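You operate a simulated robot arm through the tools that you are given. There is no shell and no other tool. Be economical: measure what you need, move in short steps, check, and stop when the job is done.

Carry out the task below with a simulated robot arm. There is one attempt and no reset: what you move stays moved.

TASK
Seat the flange and stack the bearing, the green ring and the number puck on its boss.
Fine: raise the purple lever first; the flange goes in the grey seat.

Only the result counts: the job must be done as asked and must still hold three seconds after the hand-in. Knocking over, shifting, dropping, spilling or breaking anything else fails it.

THE ROBOT
A 7-joint arm with a two-finger parallel gripper, fixed in place. Base frame: the origin is at the foot of the arm, x ahead of it, y to its left, z up; the work surface is at about z = 860. Units: mm, degrees, N and s.
With the tool pointing down near the work surface it reaches from about 300 to 700 mm from the base axis. Its first joint turns from -66.0 to 66.0 degrees. Payload 1.57 kg.
Tool frame: the origin (TCP) lies between the finger pads and is the grasp point; the fingertips stand 30 mm ahead of it; z points along the fingers, y is the line along which they close. Largest opening 110 mm; finger width 24, thickness 12; the body of the gripper, 48 by 112 mm, starts 78 mm behind the TCP.
Orientation is that of the tool frame in the base frame, as a unit quaternion [w, x, y, z]. With the fingers straight down and closing along the base's y, the tool's x points along the base's -x, its y along +y and its z along -z.

THE INTERFACE
- The arm moves only by the tool servo_tool. Its arguments are lists of equal length, an entry for each row: "travel": the shift along the tool's x, y, z in mm, a list of three; "rot": the turn, a rotation vector about the tool's x, y, z in degrees, a list of three. In form: {"travel": [[x, y, z], ...], "rot": [[rx, ry, rz], ...]}. A call has 1 to 10 rows; each row shifts and turns the commanded pose from where the row before left it, along the tool's axes as they then stand. "gripper" is the opening in per cent of the stroke, from 0 (shut) to 100 (fully open), set as the call begins (left out, the last holds). Each row takes 0.2 s and may step no farther than 50 mm and 8.6 degrees from the row before; otherwise, or with a gripper value out of range, the whole call is refused. A pose out of reach is approached as far as the arm can. The call stops where the force on the tool passes 70 N (or 10 N more than at its start, if that is more) or the arm is blocked; 0.2 s more then pass. Each finger travels about 108 mm/s and halts on what it meets, pressing with about 20 N; the grip force reading is that of the motor and also rises with nothing between the fingers. The clock runs only during rows and for 0.2 s after the last one: add rows that do not move to give the fingers time. It gives the time, the measured TCP pose, the force on the tool (base axes), the opening and the grip force at its end, in the units of the frame above (readings bear some noise), with the torque about the TCP (base axes, N m) and any sound that the robot's microphone picked up, and new pictures: "show" is both (left out), scene, wrist or none.
- Cameras (640 x 400 px; columns grow to the right, rows downward): "scene" is fixed at [133.1, -368.4, 1418.8]; the picture's right is [0.95, -0.31, 0.00], its down [-0.13, -0.40, -0.91] and it looks along [0.28, 0.86, -0.42] (base axes); focal length 356 px, centre (320, 200). "wrist" rides on the gripper at [70, 16, -141] in the tool frame; the picture's right is [-0.23, 0.97, 0.00], its down [-0.86, -0.20, -0.48] and it looks along [-0.47, -0.11, 0.88] (tool axes); focal length 222 px, centre (320, 200). There is no depth. A picture from a camera that has moved, and an enlarged one, comes with that camera's place and axes in the base frame and with its lens. The place of the scene camera against the robot may be out by one fixed shift of up to 12 mm in any direction.
- inspect(camera, box): a new picture of the part [left, top, right, bottom] of that camera's present view, enlarged. No time passes.
- job_done(): hands the job in; it is judged then, once.

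Go step by step. Nothing tells you positions but the pictures and the camera data: compare them with the known pose of the tool, close in by small moves and look again before you grip or let go. The budget is 120 turns and 200 pictures, counting those below and the enlarged ones. Unless the task says otherwise, let go and move clear before handing in, and close with one line.

The tools are called after ">>>" as name(argument=value, ...) on one line, values as JSON. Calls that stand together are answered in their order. servo_tool: Moves the arm, as the interface text tells. Its arguments: {"type":"object","properties":{"travel":{"type":"array","items":{"type":"array","items":{"type":"number"}}},"rot":{"type":"array","items":{"type":"array","items":{"type":"number"}}},"gripper":{"type":"number"},"show":{"type":"string","enum":["both","scene","wrist","none"]}},"required":["travel","rot"]} The other tools are called the same way: inspect (camera, box) takes an enlarged picture of a part of a camera's view; job_done () hands the job in.

At the start:

```text
t: 0.0
eef_pos: [358.2, 270.0, 1238.5]
tool_rot: [0.0, 0.001, 1.0, 0.0]
wrist_force: [-0.2, -0.2, 0.3]
torque: [0.02, -0.01, 0.0]
finger_gap: 110.2
finger_force: 0.0
```

scene: 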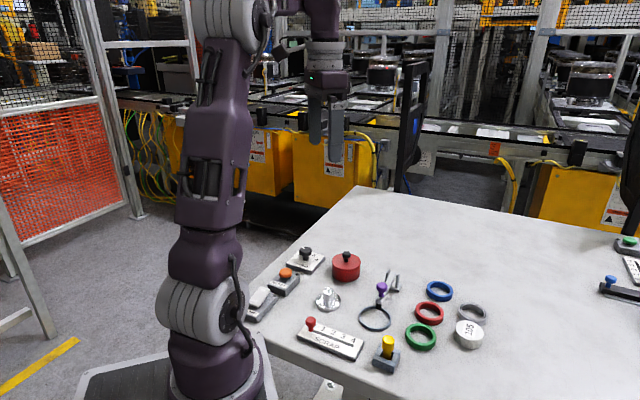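
wrist: 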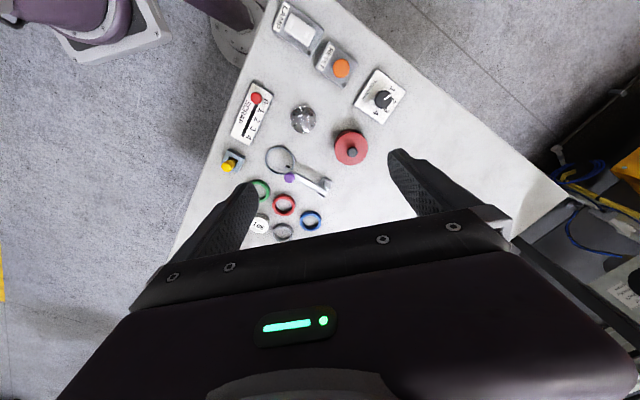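

I see a table with controls, a flange (silver), rings and a puck, a purple lever, and a ring-like grey seat. I'll enlarge both views first.

>>> inspect(camera="scene", box=[240, 230, 400, 330])

>>> inspect(camera="scene", box=[340, 260, 500, 360])

>>> inspect(camera="wrist", box=[200, 80, 400, 250])

```text
4.00 times, centred on (320, 280) of scene
camera zoom: at [133.1, -368.4, 1418.8], right [0.95, -0.31, 0.0], down [-0.13, -0.4, -0.91], along [0.28, 0.86, -0.42], focal length 1422 px, centre (320, -120)
```

zoom: 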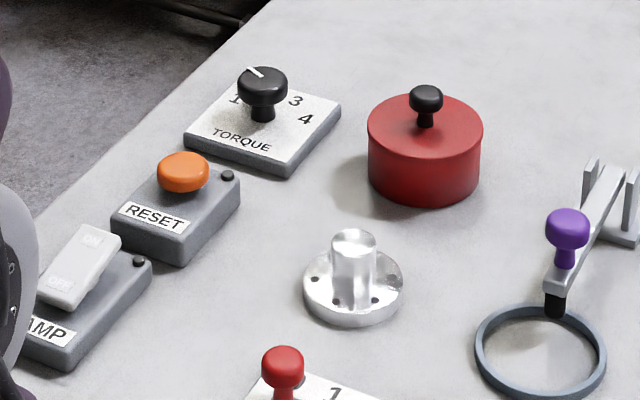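

```text
4.00 times, centred on (420, 310) of scene
camera zoom: at [133.1, -368.4, 1418.8], right [0.95, -0.31, 0.0], down [-0.13, -0.4, -0.91], along [0.28, 0.86, -0.42], focal length 1422 px, centre (-80, -240)
```

zoom: 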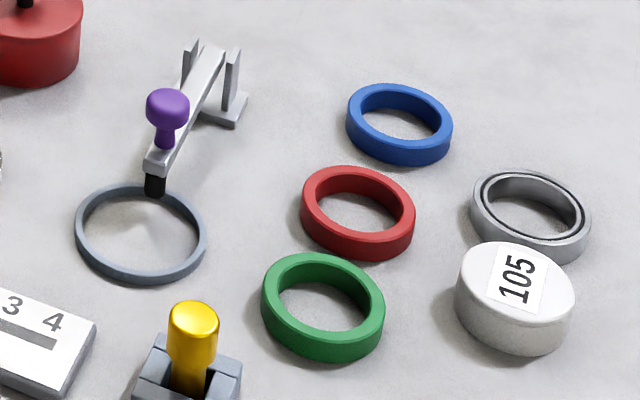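

```text
2.35 times, centred on (300, 165) of wrist
camera zoom: at [286.6, 285.5, 1379.4], right [0.23, 0.97, 0.0], down [0.86, -0.2, 0.48], along [0.47, -0.11, -0.88], focal length 523 px, centre (367, 282)
```

zoom: 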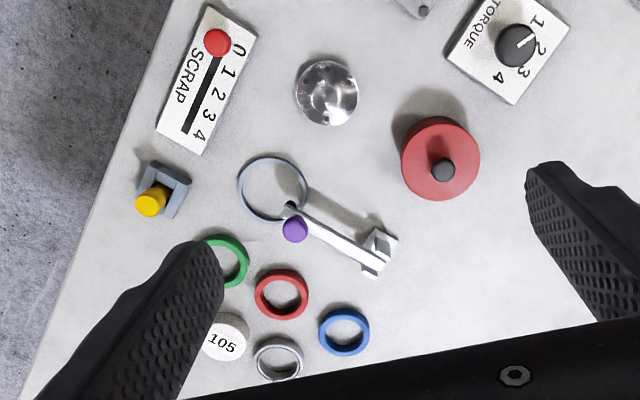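

Next I move above the purple lever's knob (around x 462, y 174) and turn the gripper so it closes along the hinge axis.

>>> servo_tool(travel=[[-26, -24, 34], [-26, -24, 34], [-26, -24, 34], [-26, -24, 34], [0, 0, 0], [0, 0, 0], [0, 0, 0], [0, 0, 0], [0, 0, 0], [0, 0, 0]], rot=[[0, 0, 0], [0, 0, 0], [0, 0, 0], [0, 0, 0], [0, 0, -8.6], [0, 0, -8.6], [0, 0, -8.6], [0, 0, -8.6], [0, 0, -8.6], [0, 0, -8.6]])

```text
t: 2.2
eef_pos: [460.8, 173.5, 1101.6]
tool_rot: [0.0, -0.436, 0.9, 0.0]
wrist_force: [0.3, -0.6, 0.0]
torque: [-0.01, 0.02, 0.01]
finger_gap: 109.4
finger_force: 0.0
camera wrist: at [404.7, 128.6, 1243.1], right [-0.62, 0.78, 0.0], down [0.69, 0.55, 0.48], along [0.37, 0.3, -0.88], focal length 222 px, centre (320, 200)
```

scene: 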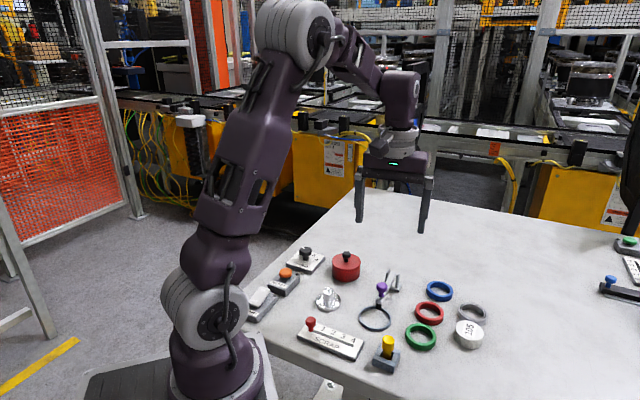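
wrist: 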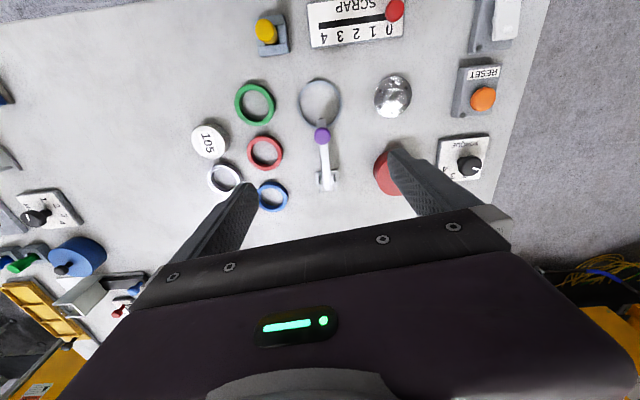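

>>> inspect(camera="wrist", box=[190, 60, 430, 210])

```text
2.67 times, centred on (310, 135) of wrist
camera zoom: at [404.7, 128.6, 1243.1], right [-0.62, 0.78, 0.0], down [0.69, 0.55, 0.48], along [0.37, 0.3, -0.88], focal length 592 px, centre (347, 373)
```

zoom: 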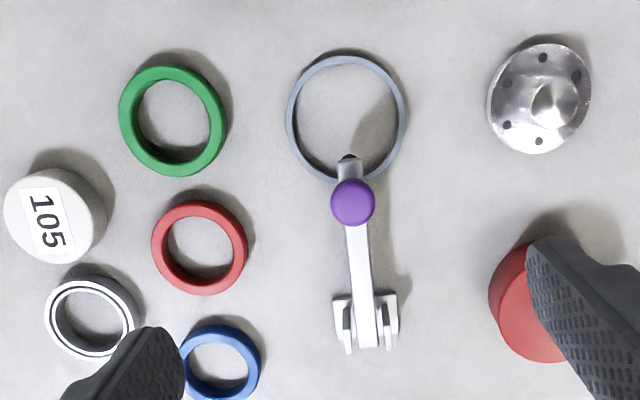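

Lever hinge is near (529,242), knob near (459,175,~920), seat centre near (433,151). I align to the hinge axis and descend partway.

>>> servo_tool(travel=[[0, 0, 0], [0, 0, 45], [0, 0, 45], [0, 0, 0]], rot=[[0, 0, 8], [0, 0, 0], [0, 0, 0], [0, 0, 0]], gripper=50, show="wrist")

```text
t: 3.2
eef_pos: [462.8, 172.4, 1011.2]
tool_rot: [0.001, -0.371, 0.929, 0.0]
wrist_force: [-0.6, 0.3, 0.1]
torque: [-0.01, 0.03, 0.04]
finger_gap: 55.1
finger_force: 0.1
camera wrist: at [400.2, 136.7, 1152.6], right [-0.51, 0.86, 0.0], down [0.76, 0.44, 0.48], along [0.41, 0.24, -0.88], focal length 222 px, centre (320, 200)
```

wrist: 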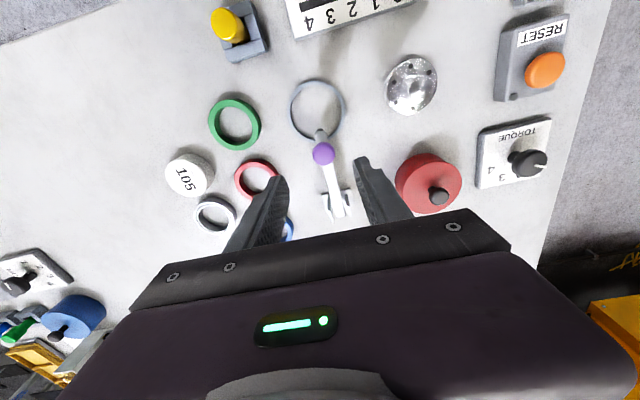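

The knob is centred at about (459,175); I descend around it, shifting 4.5 mm along tool y.

>>> servo_tool(travel=[[1, 4.5, 30], [0, 0, 30], [0, 0, 32], [0, 0, 0]], rot=[[0, 0, 0], [0, 0, 0], [0, 0, 0], [0, 0, 0]])

```text
t: 4.2
eef_pos: [454.9, 176.6, 917.7]
tool_rot: [0.001, -0.371, 0.929, 0.0]
wrist_force: [0.0, -0.4, -0.3]
torque: [0.02, 0.01, 0.01]
finger_gap: 55.0
finger_force: 0.1
camera wrist: at [393.8, 140.3, 1059.9], right [-0.51, 0.86, 0.0], down [0.76, 0.44, 0.48], along [0.41, 0.24, -0.88], focal length 222 px, centre (320, 200)
```

scene: 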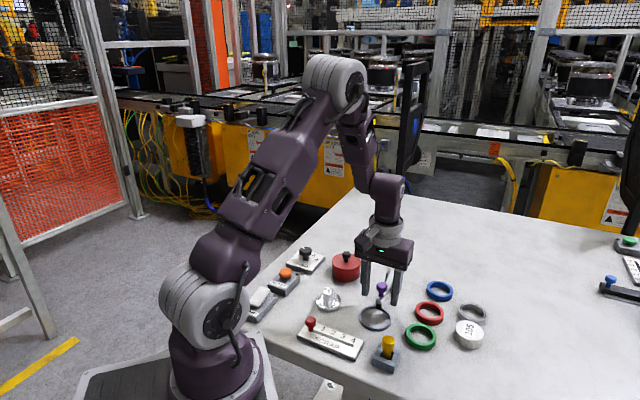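
wrist: 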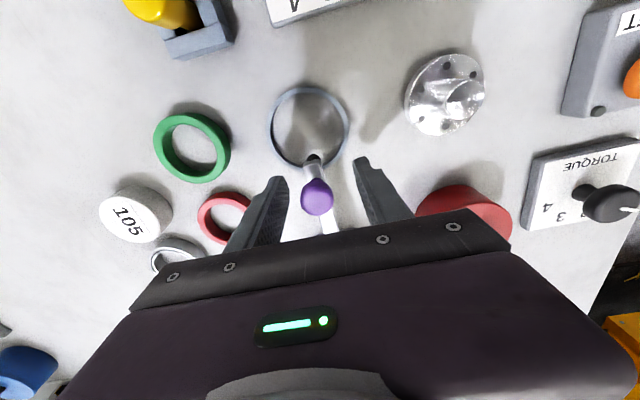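

The knob sits between the fingers, about 3 mm off centre. I correct and close gently on it.

>>> servo_tool(travel=[[-1.8, -2.8, 0], [0, 0, 0]], rot=[[0, 0, 0], [0, 0, 0]], show="none")

>>> servo_tool(travel=[[0, 0, 0], [0, 0, 0], [0, 0, 0]], rot=[[0, 0, 0], [0, 0, 0], [0, 0, 0]], gripper=5, show="wrist")

```text
t: 4.8
eef_pos: [459.7, 175.2, 918.3]
tool_rot: [0.0, -0.37, 0.929, 0.001]
wrist_force: [0.6, 0.4, -0.8]
torque: [-0.01, 0.02, 0.01]
finger_gap: 55.0
finger_force: 0.1
```

```text
t: 5.6
eef_pos: [458.1, 175.6, 918.3]
tool_rot: [0.0, -0.371, 0.929, 0.001]
wrist_force: [-2.7, 3.1, -0.7]
torque: [0.02, 0.03, -0.02]
finger_gap: 23.3
finger_force: 35.9
camera wrist: at [396.9, 139.3, 1059.8], right [-0.51, 0.86, 0.0], down [0.76, 0.44, 0.48], along [0.41, 0.24, -0.88], focal length 222 px, centre (320, 200)
```

wrist: 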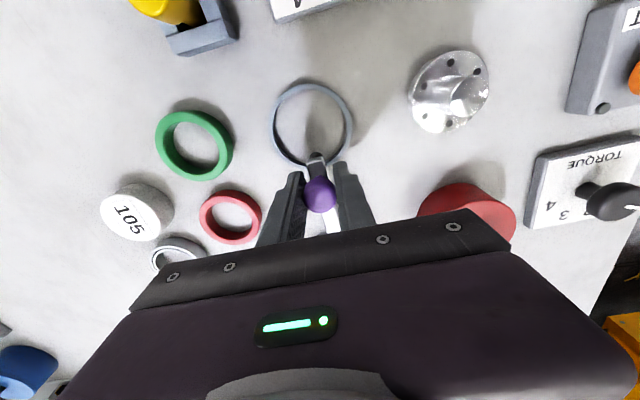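

Knob is gripped (23 mm). I now lift it along the arc about the hinge, first about 30°.

>>> servo_tool(travel=[[-3.4, 0, -8.4], [-3.9, 0, -8], [-4.7, 0, -7.7], [-5.4, 0, -7.2], [-5.9, 0, -6.7], [-6.5, 0, -6.2]], rot=[[0, 0, 0], [0, 0, 0], [0, 0, 0], [0, 0, 0], [0, 0, 0], [0, 0, 0]])

```text
t: 7.0
eef_pos: [480.1, 197.2, 964.0]
tool_rot: [0.0, -0.372, 0.928, 0.002]
wrist_force: [-22.3, 11.5, -6.2]
torque: [-0.49, 0.77, -0.2]
finger_gap: 23.3
finger_force: 36.0
camera wrist: at [418.5, 160.0, 1105.2], right [-0.51, 0.86, 0.0], down [0.76, 0.44, 0.48], along [0.41, 0.24, -0.88], focal length 222 px, centre (320, 200)
```

scene: 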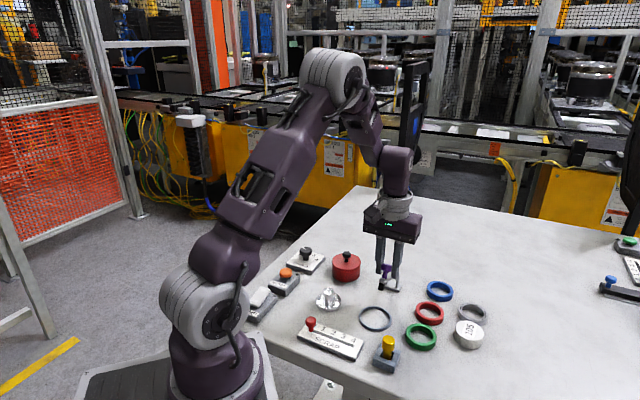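
wrist: 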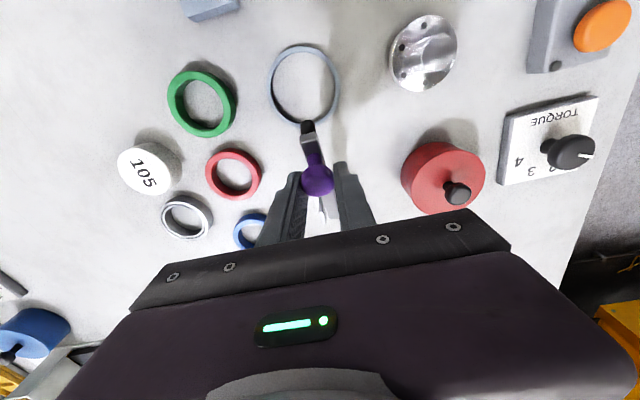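

The lever is rising (about 30°), with some sideways force; I continue the arc with a small correction towards tool +y.

>>> servo_tool(travel=[[-7, 1, -5.6], [-7.4, 0.6, -5], [-7.9, 0.4, -4.3], [-8.2, 0.4, -3.6]], rot=[[0, 0, 0], [0, 0, 0], [0, 0, 0], [0, 0, 0]])

```text
t: 8.0
eef_pos: [503.8, 217.3, 983.5]
tool_rot: [0.001, -0.37, 0.929, -0.001]
wrist_force: [0.1, -0.4, -0.5]
torque: [-0.05, -0.03, 0.0]
finger_gap: 5.3
finger_force: 0.0
camera wrist: at [441.5, 180.8, 1124.9], right [-0.5, 0.86, 0.0], down [0.76, 0.44, 0.48], along [0.42, 0.24, -0.88], focal length 222 px, centre (320, 200)
```

scene: 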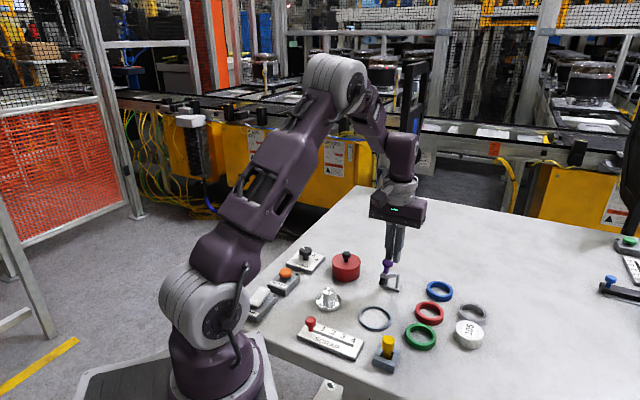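
wrist: 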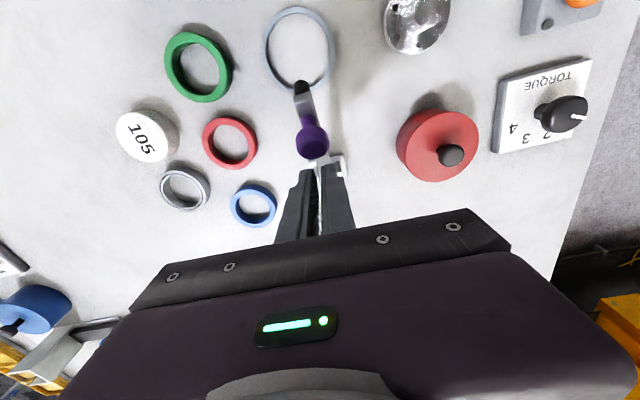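

The knob slipped out of the grip, yet the lever seems to have stayed partly up. I look closer.

>>> inspect(camera="scene", box=[340, 220, 460, 320])

>>> inspect(camera="wrist", box=[250, 60, 390, 200])

```text
4.00 times, centred on (400, 270) of scene
camera zoom: at [133.1, -368.4, 1418.8], right [0.95, -0.31, 0.0], down [-0.13, -0.4, -0.91], along [0.28, 0.86, -0.42], focal length 1422 px, centre (0, -80)
```

zoom: 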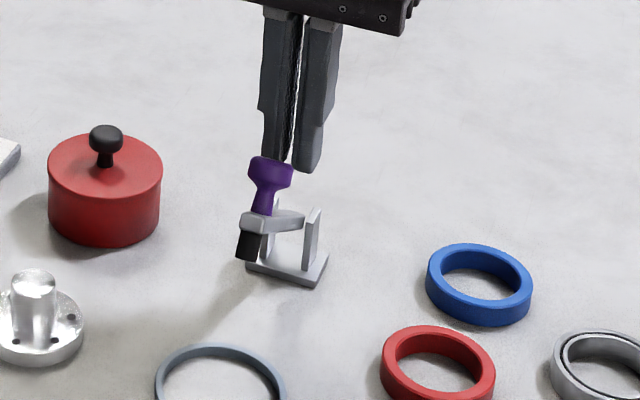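

```text
2.86 times, centred on (320, 130) of wrist
camera zoom: at [441.5, 180.8, 1124.9], right [-0.5, 0.86, 0.0], down [0.76, 0.44, 0.48], along [0.42, 0.24, -0.88], focal length 635 px, centre (320, 400)
```

zoom: 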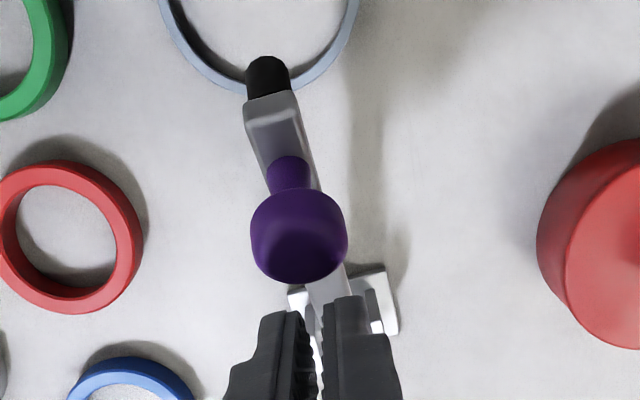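

The lever rests at roughly 30°, held by friction. I'll raise, go round to the seat side with closed fingers, and push it on up from underneath.

>>> servo_tool(travel=[[0, 0, -50], [40, 2, 0], [40, 0, 0], [36, 0, 0], [0, 0, 45], [0, 0, 45], [0, 0, 0]], rot=[[0, 0, 0], [0, 0, 0], [0, 0, 0], [0, 0, 0], [0, 0, 0], [0, 0, 0], [0, 0, 0]], gripper=0)

```text
t: 9.6
eef_pos: [416.2, 138.2, 941.3]
tool_rot: [-0.001, -0.37, 0.929, 0.001]
wrist_force: [0.6, 0.3, -0.3]
torque: [0.0, 0.03, -0.01]
finger_gap: 0.0
finger_force: 19.8
camera wrist: at [353.7, 102.6, 1083.3], right [-0.51, 0.86, 0.0], down [0.76, 0.44, 0.48], along [0.41, 0.24, -0.88], focal length 222 px, centre (320, 200)
```

scene: 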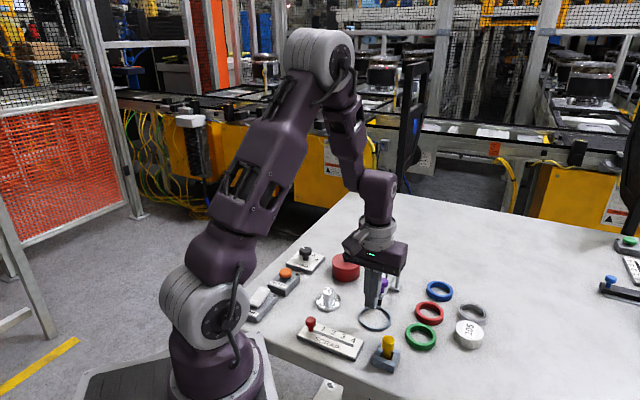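
wrist: 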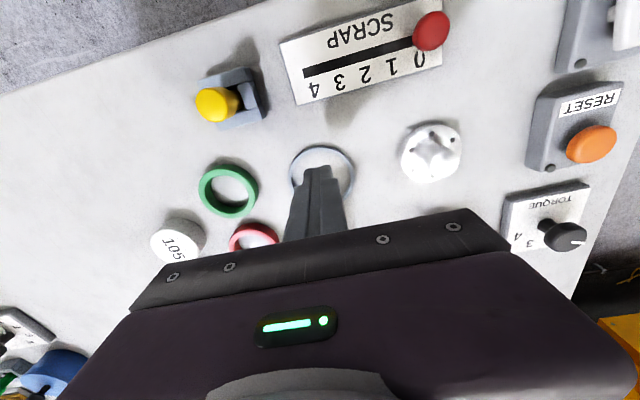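

>>> inspect(camera="scene", box=[330, 220, 450, 340])

```text
3.33 times, centred on (390, 280) of scene
camera zoom: at [133.1, -368.4, 1418.8], right [0.95, -0.31, 0.0], down [-0.13, -0.4, -0.91], along [0.28, 0.86, -0.42], focal length 1185 px, centre (87, -67)
```

zoom: 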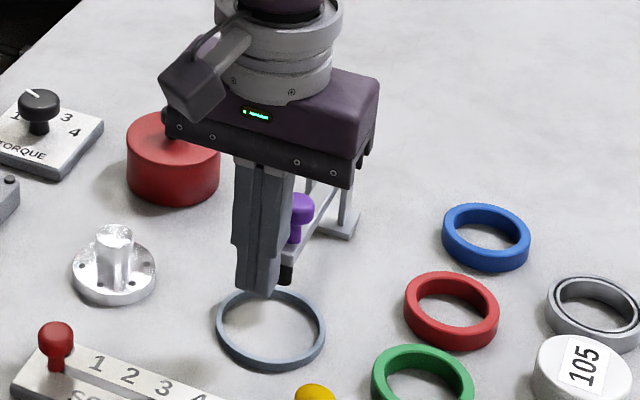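

The lever fell back down, so it needs lifting past its dead centre. I go back above it and look again to refine the hinge direction before re-gripping.

>>> servo_tool(travel=[[0, 0, -50], [-30, 0, -40], [-30, 0, 0], [0, 0, 0]], rot=[[0, 0, 0], [0, 0, 0], [0, 0, 0], [0, 0, 0]], gripper=80, show="none")

>>> inspect(camera="wrist", box=[240, 60, 400, 220])

>>> inspect(camera="scene", box=[350, 250, 430, 350])

```text
t: 10.6
eef_pos: [461.8, 180.8, 1033.3]
tool_rot: [0.0, -0.37, 0.929, 0.001]
wrist_force: [0.9, 0.4, -0.2]
torque: [0.02, 0.02, 0.01]
finger_gap: 88.0
finger_force: 0.1
```

```text
2.50 times, centred on (320, 140) of wrist
camera zoom: at [398.7, 144.4, 1174.6], right [-0.51, 0.86, 0.0], down [0.76, 0.44, 0.48], along [0.41, 0.24, -0.88], focal length 555 px, centre (320, 350)
```

zoom: 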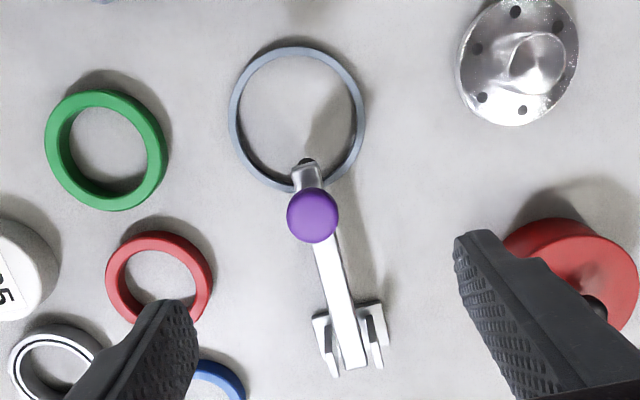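

```text
4.00 times, centred on (390, 300) of scene
camera zoom: at [133.1, -368.4, 1418.8], right [0.95, -0.31, 0.0], down [-0.13, -0.4, -0.91], along [0.28, 0.86, -0.42], focal length 1422 px, centre (40, -200)
```

zoom: 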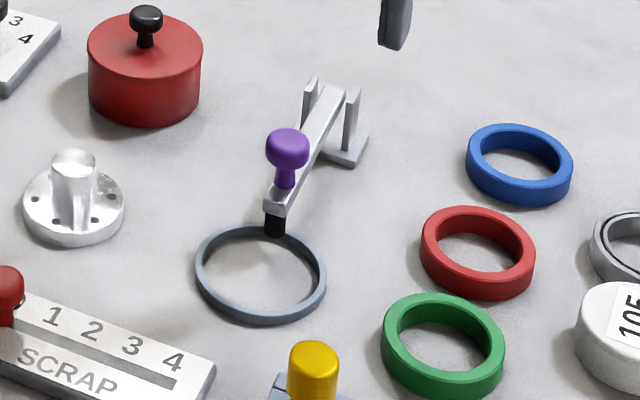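

Re-measured: lever direction is 44°, knob at (459,175.7). I descend on the knob again, slightly deeper.

>>> servo_tool(travel=[[5.5, -1.8, 40], [0, 0, 40], [0, 0, 39], [0, 0, 0], [0, 0, 0]], rot=[[0, 0, 0], [0, 0, 0], [0, 0, 0], [0, 0, 0], [0, 0, 0]], gripper=45, show="wrist")

```text
t: 11.8
eef_pos: [456.5, 173.7, 912.7]
tool_rot: [0.0, -0.371, 0.929, 0.001]
wrist_force: [0.1, 0.2, 0.3]
torque: [0.01, -0.01, -0.04]
finger_gap: 49.4
finger_force: 0.1
camera wrist: at [395.0, 137.8, 1055.4], right [-0.51, 0.86, 0.0], down [0.76, 0.44, 0.48], along [0.41, 0.24, -0.88], focal length 222 px, centre (320, 200)
```

wrist: 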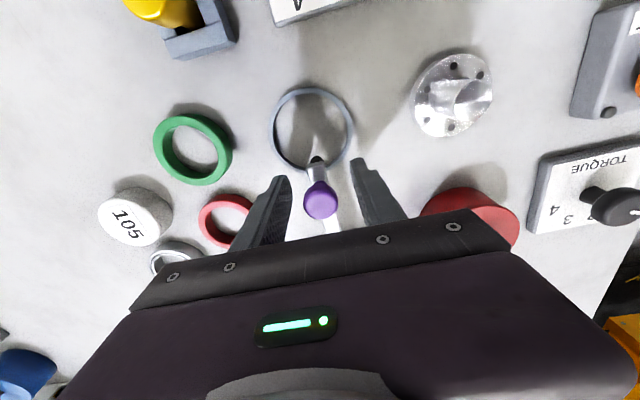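

>>> servo_tool(travel=[[-3, 0, 0], [0, 0, 0], [0, 0, 0], [0, 0, 0], [0, 0, 0]], rot=[[0, 0, 0], [0, 0, 0], [0, 0, 0], [0, 0, 0], [0, 0, 0]], gripper=0, show="wrist")

>>> servo_tool(travel=[[-3.4, 0, -8.4], [-3.9, 0, -8], [0, 0, 0]], rot=[[0, 0, 0], [0, 0, 0], [0, 0, 0]], show="none")

```text
t: 13.0
eef_pos: [458.9, 175.4, 913.3]
tool_rot: [-0.002, -0.371, 0.929, 0.0]
wrist_force: [-7.8, -25.7, 4.9]
torque: [0.01, 0.06, -0.03]
finger_gap: 23.6
finger_force: 35.6
camera wrist: at [396.6, 139.4, 1055.4], right [-0.5, 0.86, 0.0], down [0.76, 0.44, 0.48], along [0.41, 0.24, -0.88], focal length 222 px, centre (320, 200)
```

wrist: 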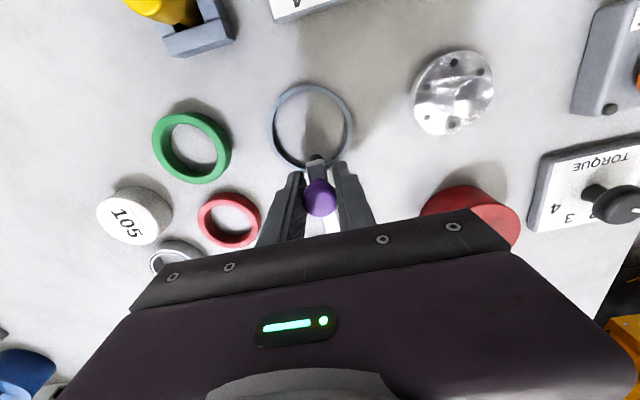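

```text
t: 13.8
eef_pos: [465.5, 182.0, 930.4]
tool_rot: [0.002, -0.37, 0.929, 0.001]
wrist_force: [15.2, -18.2, -9.9]
torque: [-0.44, 0.65, 0.21]
finger_gap: 23.5
finger_force: 35.3
```

>>> servo_tool(travel=[[0, -1, 0], [0, 0, 0]], rot=[[0, 0, 0], [0, 0, 0]], show="none")

```text
t: 14.4
eef_pos: [466.4, 183.6, 931.0]
tool_rot: [0.001, -0.371, 0.929, 0.002]
wrist_force: [6.9, -13.5, 6.9]
torque: [0.32, -0.23, -0.1]
finger_gap: 23.3
finger_force: 35.9
```

Sideways force is about 9 N per mm; I keep trimming it while raising in small steps.

>>> servo_tool(travel=[[0, -1.4, 0], [-4.7, 0, -7.7], [-5.4, 0, -7.2], [0, 0, 0]], rot=[[0, 0, 0], [0, 0, 0], [0, 0, 0], [0, 0, 0]], show="none")

```text
t: 15.4
eef_pos: [473.4, 189.1, 944.7]
tool_rot: [-0.002, -0.371, 0.928, 0.001]
wrist_force: [-15.5, 0.4, -6.7]
torque: [-0.64, 0.63, -0.08]
finger_gap: 23.8
finger_force: 36.5
```

>>> servo_tool(travel=[[0, 0.9, 0], [-5.9, 0, -6.7], [-6.5, 0, -6.2], [0, 0, 0]], rot=[[0, 0, 0], [0, 0, 0], [0, 0, 0], [0, 0, 0]], show="none")

```text
t: 16.4
eef_pos: [481.4, 198.7, 957.4]
tool_rot: [0.0, -0.371, 0.929, 0.0]
wrist_force: [-10.8, 5.7, -11.6]
torque: [-0.56, 0.63, 0.01]
finger_gap: 23.7
finger_force: 35.5
```

>>> servo_tool(travel=[[0, 1, 0.3], [-7.2, 0, -5.3], [-7.6, 0, -4.7], [0, 0, 0]], rot=[[0, 0, 0], [0, 0, 0], [0, 0, 0], [0, 0, 0]], show="wrist")

```text
t: 17.4
eef_pos: [492.8, 208.6, 968.7]
tool_rot: [0.003, -0.371, 0.929, 0.001]
wrist_force: [-4.1, -7.0, 9.1]
torque: [-0.06, 0.12, 0.02]
finger_gap: 23.3
finger_force: 36.0
camera wrist: at [430.2, 172.7, 1109.4], right [-0.51, 0.86, 0.0], down [0.76, 0.44, 0.48], along [0.42, 0.24, -0.88], focal length 222 px, centre (320, 200)
```

wrist: 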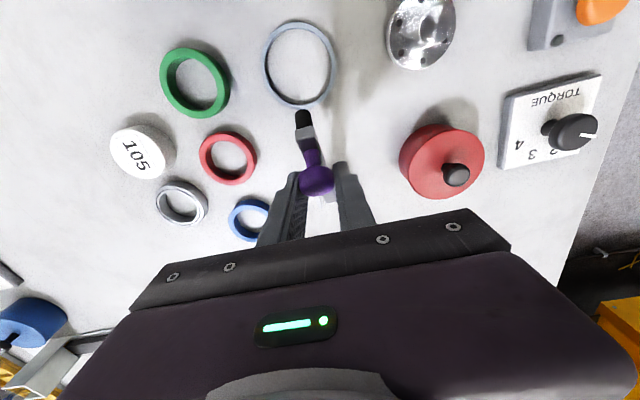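

Still gripped and forces are small; continuing the arc.

>>> servo_tool(travel=[[-7.6, 0, -4.8], [-8.2, 0, -3.6], [0, 0, 0]], rot=[[0, 0, 0], [0, 0, 0], [0, 0, 0]], show="none")

```text
t: 18.2
eef_pos: [502.5, 219.4, 976.4]
tool_rot: [0.0, -0.371, 0.929, 0.001]
wrist_force: [0.1, -0.4, -0.3]
torque: [0.0, -0.03, -0.03]
finger_gap: 0.0
finger_force: 21.6
```

>>> inspect(camera="scene", box=[350, 230, 450, 310])

>>> inspect(camera="wrist", box=[250, 60, 390, 200])

```text
5.00 times, centred on (400, 270) of scene
camera zoom: at [133.1, -368.4, 1418.8], right [0.95, -0.31, 0.0], down [-0.13, -0.4, -0.91], along [0.28, 0.86, -0.42], focal length 1777 px, centre (-80, -150)
```

zoom: 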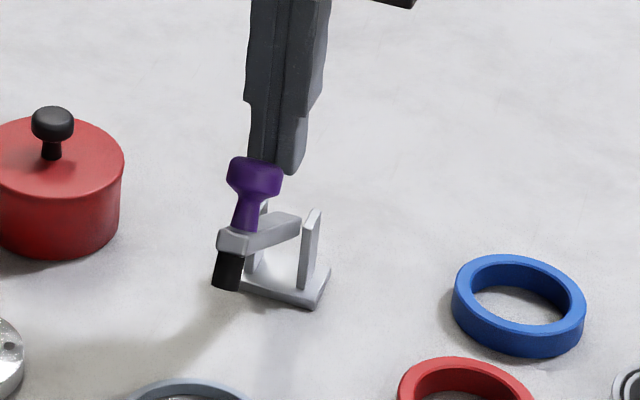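

```text
2.86 times, centred on (320, 130) of wrist
camera zoom: at [440.8, 183.9, 1117.3], right [-0.51, 0.86, 0.0], down [0.76, 0.44, 0.48], along [0.41, 0.24, -0.88], focal length 635 px, centre (320, 400)
```

zoom: 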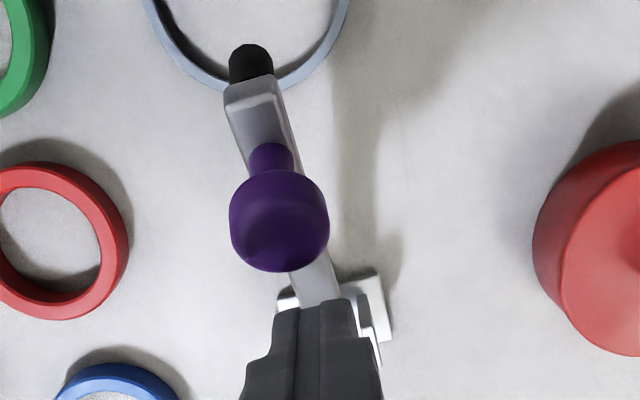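

>>> servo_tool(travel=[[0, 0, -20], [0, 0, 0], [0, 0, 0]], rot=[[0, 0, 0], [0, 0, 0], [0, 0, 0]], show="none")

>>> inspect(camera="scene", box=[350, 230, 450, 310])

```text
t: 19.0
eef_pos: [501.3, 217.7, 997.3]
tool_rot: [-0.001, -0.37, 0.929, 0.0]
wrist_force: [0.3, -0.2, -0.1]
torque: [-0.01, -0.01, 0.0]
finger_gap: 0.1
finger_force: 21.2
```

```text
5.00 times, centred on (400, 270) of scene
camera zoom: at [133.1, -368.4, 1418.8], right [0.95, -0.31, 0.0], down [-0.13, -0.4, -0.91], along [0.28, 0.86, -0.42], focal length 1777 px, centre (-80, -150)
```

zoom: 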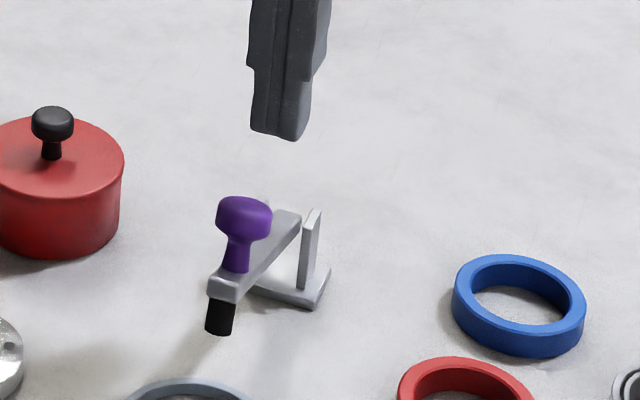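

The lever drops slowly (it's damped), and the knob creeps in the pads because it pivots in them. I'll re-grip with the tool tilted back 35° and rotate the tool together with the lever, slowly.

>>> servo_tool(travel=[[35, -0.7, 0], [35, -0.6, 0], [35.5, 0, 13.5], [0, 0, 0], [0, 0, 0], [0, 0, 0], [0, 0, 0], [0, 0, 0], [0, 0, 0]], rot=[[0, 0, 0], [0, 0, 0], [0, 0, 0], [0, -7, 0], [0, -7, 0], [0, -7, 0], [0, -7, 0], [0, -7, 0], [0, 0, 0]], gripper=50)

```text
t: 21.0
eef_pos: [428.3, 146.2, 982.8]
tool_rot: [0.28, -0.353, 0.886, 0.111]
wrist_force: [0.3, 0.8, 1.2]
torque: [0.0, 0.01, 0.01]
finger_gap: 54.9
finger_force: 0.1
camera wrist: at [315.9, 62.0, 1057.6], right [-0.54, 0.83, 0.13], down [0.45, 0.15, 0.88], along [0.72, 0.53, -0.45], focal length 222 px, centre (320, 200)
```

scene: 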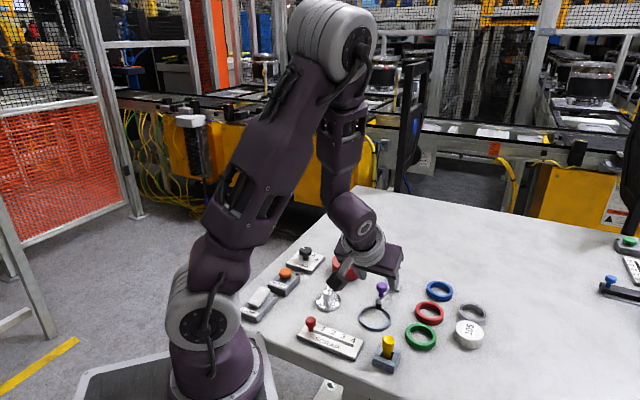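
wrist: 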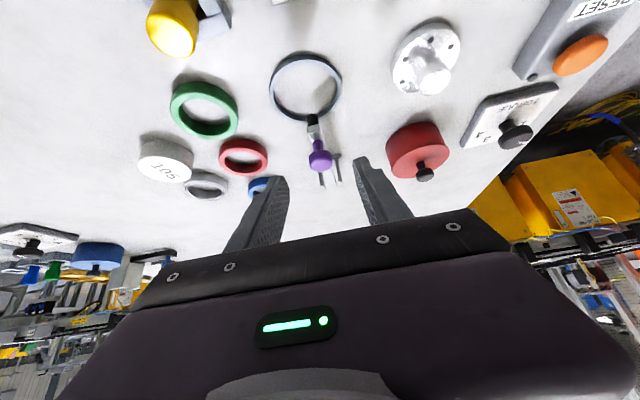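

>>> servo_tool(travel=[[1, 0, 26], [1, 0, 26], [0, 0, 18], [0, 0, 0], [0, 0, 0]], rot=[[0, 0, 0], [0, 0, 0], [0, 0, 0], [0, 0, 0], [0, 0, 0]])

>>> inspect(camera="scene", box=[330, 230, 450, 350])

```text
t: 22.2
eef_pos: [455.6, 172.6, 922.1]
tool_rot: [0.278, -0.354, 0.886, 0.113]
wrist_force: [-0.3, 0.6, 0.6]
torque: [0.03, 0.0, -0.02]
finger_gap: 54.9
finger_force: 0.0
camera wrist: at [343.8, 88.6, 998.9], right [-0.54, 0.83, 0.13], down [0.45, 0.15, 0.88], along [0.72, 0.53, -0.45], focal length 222 px, centre (320, 200)
```

scene: 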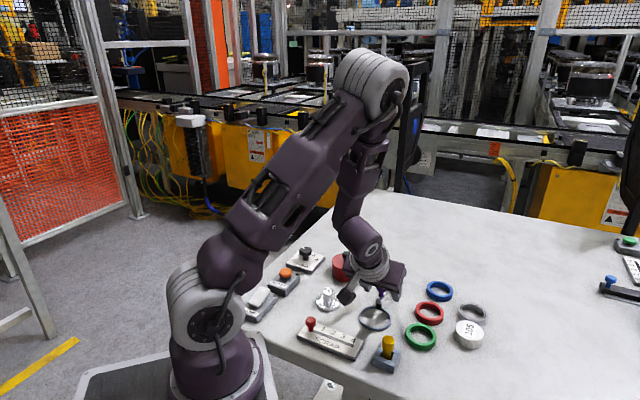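
wrist: 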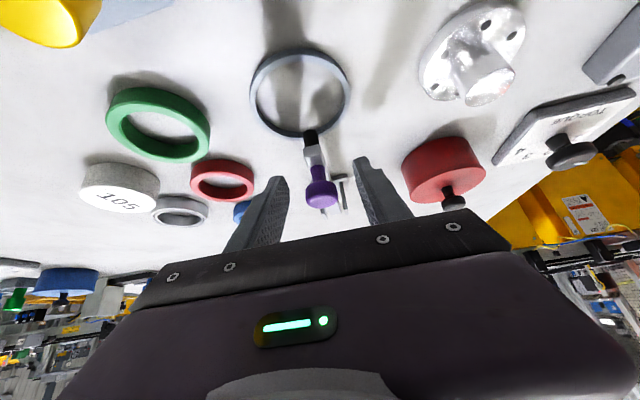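

```text
3.33 times, centred on (390, 290) of scene
camera zoom: at [133.1, -368.4, 1418.8], right [0.95, -0.31, 0.0], down [-0.13, -0.4, -0.91], along [0.28, 0.86, -0.42], focal length 1185 px, centre (87, -100)
```

zoom: 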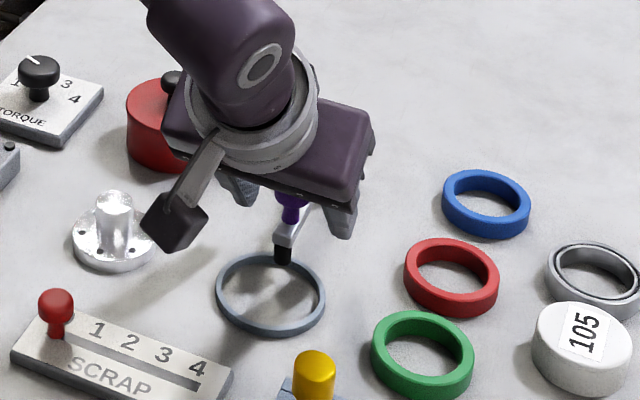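

The knob is at the grasp point in the wrist view. Closing.

>>> servo_tool(travel=[[0, 0, 2], [0, 0, 0], [0, 0, 0], [0, 0, 0], [0, 0, 0]], rot=[[0, 0, 0], [0, 0, 0], [0, 0, 0], [0, 0, 0], [0, 0, 0]], gripper=0, show="none")

>>> servo_tool(travel=[[-3.7, 0, -2.56], [-3.7, 0, -2.56], [-3.7, 0, -2.56], [-3.7, 0, -2.56]], rot=[[0, 2.5, 0], [0, 2.5, 0], [0, 2.5, 0], [0, 2.5, 0]], show="wrist")

```text
t: 23.4
eef_pos: [454.9, 173.5, 921.1]
tool_rot: [0.279, -0.354, 0.886, 0.111]
wrist_force: [-9.9, -2.3, 15.6]
torque: [0.04, -0.02, 0.01]
finger_gap: 23.5
finger_force: 35.6
```

```text
t: 24.4
eef_pos: [461.8, 178.2, 938.2]
tool_rot: [0.199, -0.361, 0.908, 0.08]
wrist_force: [-9.7, -8.5, -4.9]
torque: [-0.62, 0.68, -0.04]
finger_gap: 23.8
finger_force: 36.3
camera wrist: at [360.3, 105.0, 1037.3], right [-0.52, 0.85, 0.1], down [0.56, 0.25, 0.79], along [0.65, 0.47, -0.6], focal length 222 px, centre (320, 200)
```

wrist: 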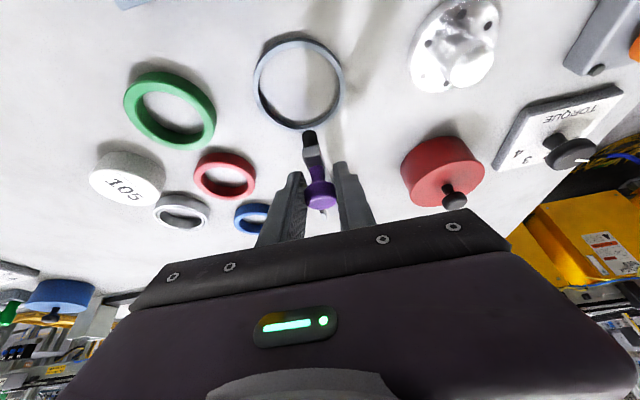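

The tilted grip tracks well; sideways force is nil. Continuing in the same way.

>>> servo_tool(travel=[[-3.7, 0, -2.56], [-3.7, 0, -2.56], [-3.7, 0, -2.56], [-3.7, 0, -2.56], [-3.7, 0, -2.56], [-3.7, 0, -2.56]], rot=[[0, 2.5, 0], [0, 2.5, 0], [0, 2.5, 0], [0, 2.5, 0], [0, 2.5, 0], [0, 2.5, 0]], show="wrist")

```text
t: 25.8
eef_pos: [472.5, 189.6, 961.7]
tool_rot: [0.08, -0.37, 0.925, 0.033]
wrist_force: [-17.8, -2.4, 3.5]
torque: [-0.34, 0.52, -0.02]
finger_gap: 23.2
finger_force: 35.9
camera wrist: at [394.0, 137.2, 1088.0], right [-0.51, 0.86, 0.04], down [0.69, 0.38, 0.62], along [0.52, 0.34, -0.78], focal length 222 px, centre (320, 200)
```

wrist: 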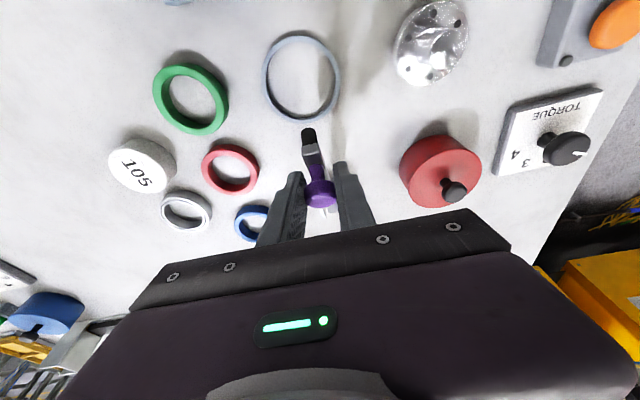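

>>> servo_tool(travel=[[-3.2, 0.8, -3.2], [-3.7, 0, -2.6], [-3.7, 0, -2.6], [-3.7, 0, -2.6], [-3.7, 0, -2.6], [-3.7, 0, -2.6]], rot=[[0, 2.5, 0], [0, 2.5, 0], [0, 2.5, 0], [0, 2.5, 0], [0, 2.5, 0], [0, 2.5, 0]], show="wrist")

```text
t: 27.2
eef_pos: [487.1, 204.8, 978.4]
tool_rot: [-0.039, -0.37, 0.928, -0.016]
wrist_force: [1.4, 6.7, -16.2]
torque: [-0.15, 0.17, 0.01]
finger_gap: 23.3
finger_force: 35.3
camera wrist: at [434.7, 176.8, 1125.3], right [-0.51, 0.86, -0.02], down [0.79, 0.47, 0.4], along [0.36, 0.19, -0.92], focal length 222 px, centre (320, 200)
```

wrist: 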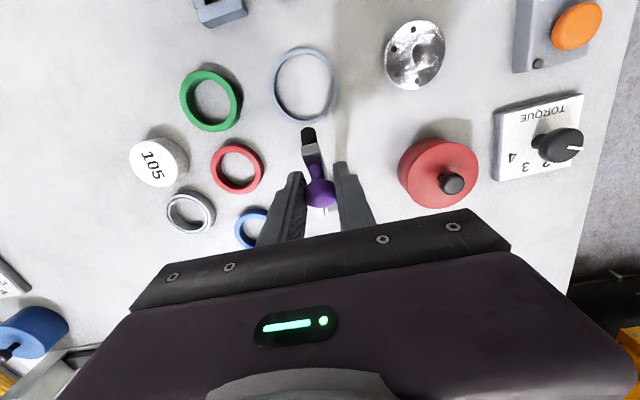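

>>> servo_tool(travel=[[-4.1, 0, -2.1], [-3.7, 0, -2.56], [-3.7, 0, -2.56], [-3.7, 0, -2.56], [-3.7, 0, -2.56], [-3.7, 0, -2.56], [-3.7, 0, -2.56], [-3.7, 0, -2.56]], rot=[[0, 2.5, 0], [0, 2.5, 0], [0, 2.5, 0], [0, 2.5, 0], [0, 2.5, 0], [0, 2.5, 0], [0, 2.5, 0], [0, 2.5, 0]], show="wrist")

```text
t: 29.0
eef_pos: [510.0, 227.3, 990.8]
tool_rot: [-0.203, -0.362, 0.906, -0.079]
wrist_force: [-27.5, 5.4, -8.0]
torque: [0.5, -0.39, -0.04]
finger_gap: 23.3
finger_force: 35.4
camera wrist: at [497.1, 236.2, 1148.4], right [-0.52, 0.85, -0.09], down [0.85, 0.53, 0.07], along [0.11, -0.04, -0.99], focal length 222 px, centre (320, 200)
```

wrist: 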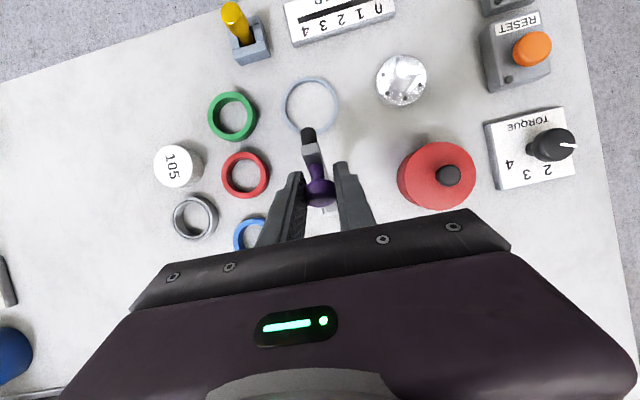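

>>> servo_tool(travel=[[0, 1.8, 0], [-3.7, 0, -2.56], [-3.7, 0, -2.56], [-3.7, 0, -2.56], [-3.7, 0, -2.56], [0, 0, 0]], rot=[[0, 0, 0], [0, 2.5, 0], [0, 2.5, 0], [0, 2.5, 0], [0, 2.5, 0], [0, 0, 0]], show="wrist")

```text
t: 30.4
eef_pos: [511.1, 227.0, 1005.8]
tool_rot: [-0.24, -0.358, 0.897, -0.097]
wrist_force: [16.9, -1.1, -13.4]
torque: [0.5, -0.88, 0.07]
finger_gap: 23.6
finger_force: 35.9
out of reach, approached as far as the arm can: row 3, 4, 5
camera wrist: at [505.6, 245.8, 1164.0], right [-0.53, 0.84, -0.11], down [0.85, 0.53, -0.01], along [0.05, -0.1, -0.99], focal length 222 px, centre (320, 200)
```

wrist: 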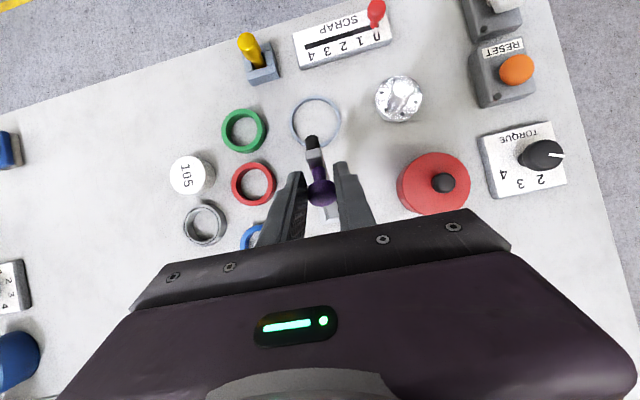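

>>> inspect(camera="scene", box=[340, 210, 460, 310])

>>> inspect(camera="wrist", box=[260, 110, 380, 240])

```text
4.00 times, centred on (400, 260) of scene
camera zoom: at [133.8, -368.4, 1418.8], right [0.95, -0.31, 0.0], down [-0.13, -0.4, -0.91], along [0.28, 0.86, -0.42], focal length 1422 px, centre (0, -40)
```

zoom: 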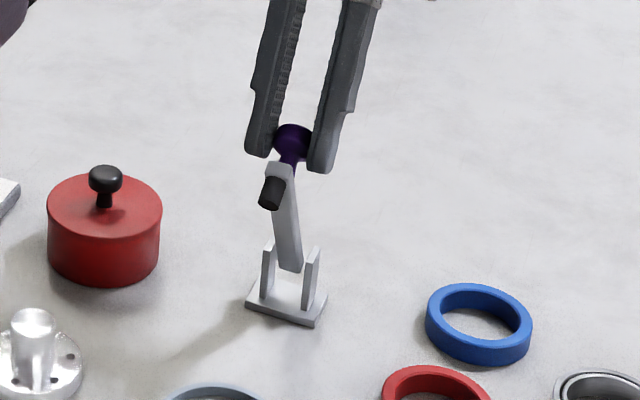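

```text
3.08 times, centred on (320, 175) of wrist
camera zoom: at [505.6, 245.8, 1164.0], right [-0.53, 0.84, -0.11], down [0.85, 0.53, -0.01], along [0.05, -0.1, -0.99], focal length 684 px, centre (320, 277)
```

zoom: 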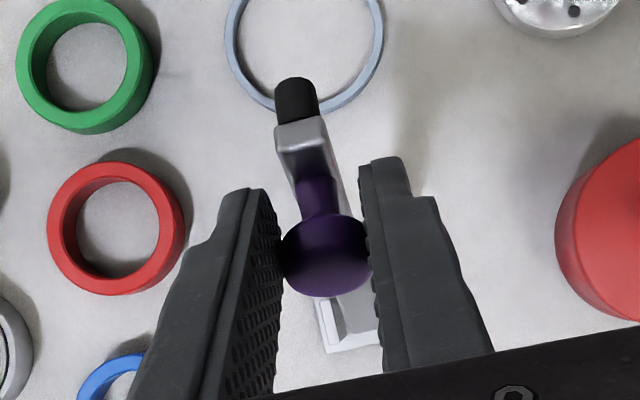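

The lever is now about 65–70° up with the knob near the fingertips; the tilt ran out of wrist range. I tilt back a little and keep pushing towards the hinge.

>>> servo_tool(travel=[[0, 0, -6], [0, 0, 0], [0, 0, 0]], rot=[[0, -8, 0], [0, -4, 0], [0, 0, 0]], show="wrist")

>>> inspect(camera="scene", box=[340, 210, 460, 310])

```text
t: 31.2
eef_pos: [510.3, 228.4, 1013.1]
tool_rot: [-0.147, -0.365, 0.917, -0.059]
wrist_force: [-7.0, -24.0, 4.1]
torque: [-0.91, 0.47, -0.03]
finger_gap: 23.5
finger_force: 36.2
camera wrist: at [482.9, 224.1, 1168.8], right [-0.51, 0.86, -0.07], down [0.84, 0.52, 0.19], along [0.2, 0.04, -0.98], focal length 222 px, centre (320, 200)
```

wrist: 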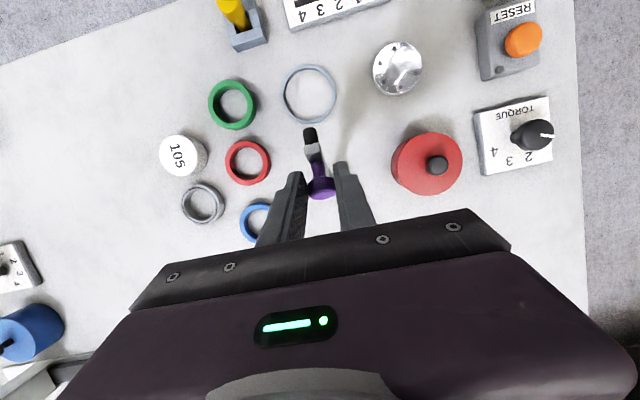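

```text
4.00 times, centred on (400, 260) of scene
camera zoom: at [132.8, -369.1, 1418.6], right [0.95, -0.31, 0.0], down [-0.13, -0.4, -0.91], along [0.28, 0.86, -0.42], focal length 1422 px, centre (0, -40)
```

zoom: 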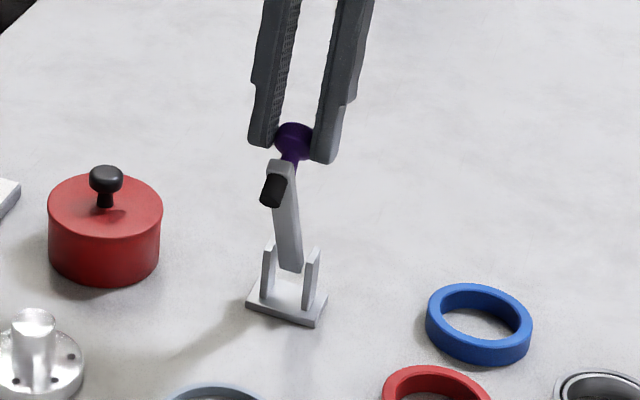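

>>> servo_tool(travel=[[0, 0, 6], [0, 0, 6], [-5.7, 0, -1.9], [-5.7, 0, -1.8], [-5.7, 0, -1.7], [-5.8, 0, -1.6], [-5.8, 0, -1.4]], rot=[[0, 0, 0], [0, 0, 0], [0, -1, 0], [0, -1, 0], [0, -1, 0], [0, -1, 0], [0, -1, 0]], show="wrist")

>>> inspect(camera="scene", box=[340, 210, 460, 310])

```text
t: 32.8
eef_pos: [530.7, 250.2, 1000.7]
tool_rot: [-0.105, -0.369, 0.923, -0.04]
wrist_force: [-0.4, 0.6, 0.5]
torque: [0.03, -0.01, -0.03]
finger_gap: 0.0
finger_force: 21.4
camera wrist: at [493.0, 235.7, 1153.3], right [-0.51, 0.86, -0.05], down [0.82, 0.5, 0.28], along [0.26, 0.1, -0.96], focal length 222 px, centre (320, 200)
```

wrist: 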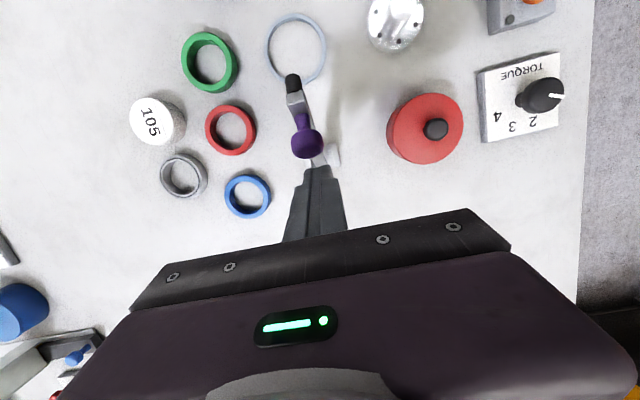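

```text
4.00 times, centred on (400, 260) of scene
camera zoom: at [133.1, -368.4, 1418.8], right [0.95, -0.31, 0.0], down [-0.13, -0.4, -0.91], along [0.28, 0.86, -0.42], focal length 1422 px, centre (0, -40)
```

zoom: 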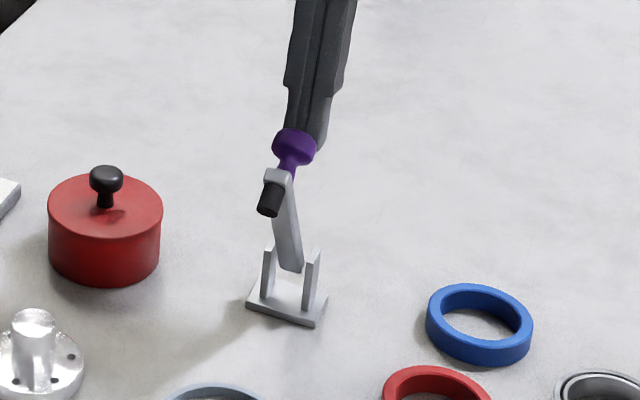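

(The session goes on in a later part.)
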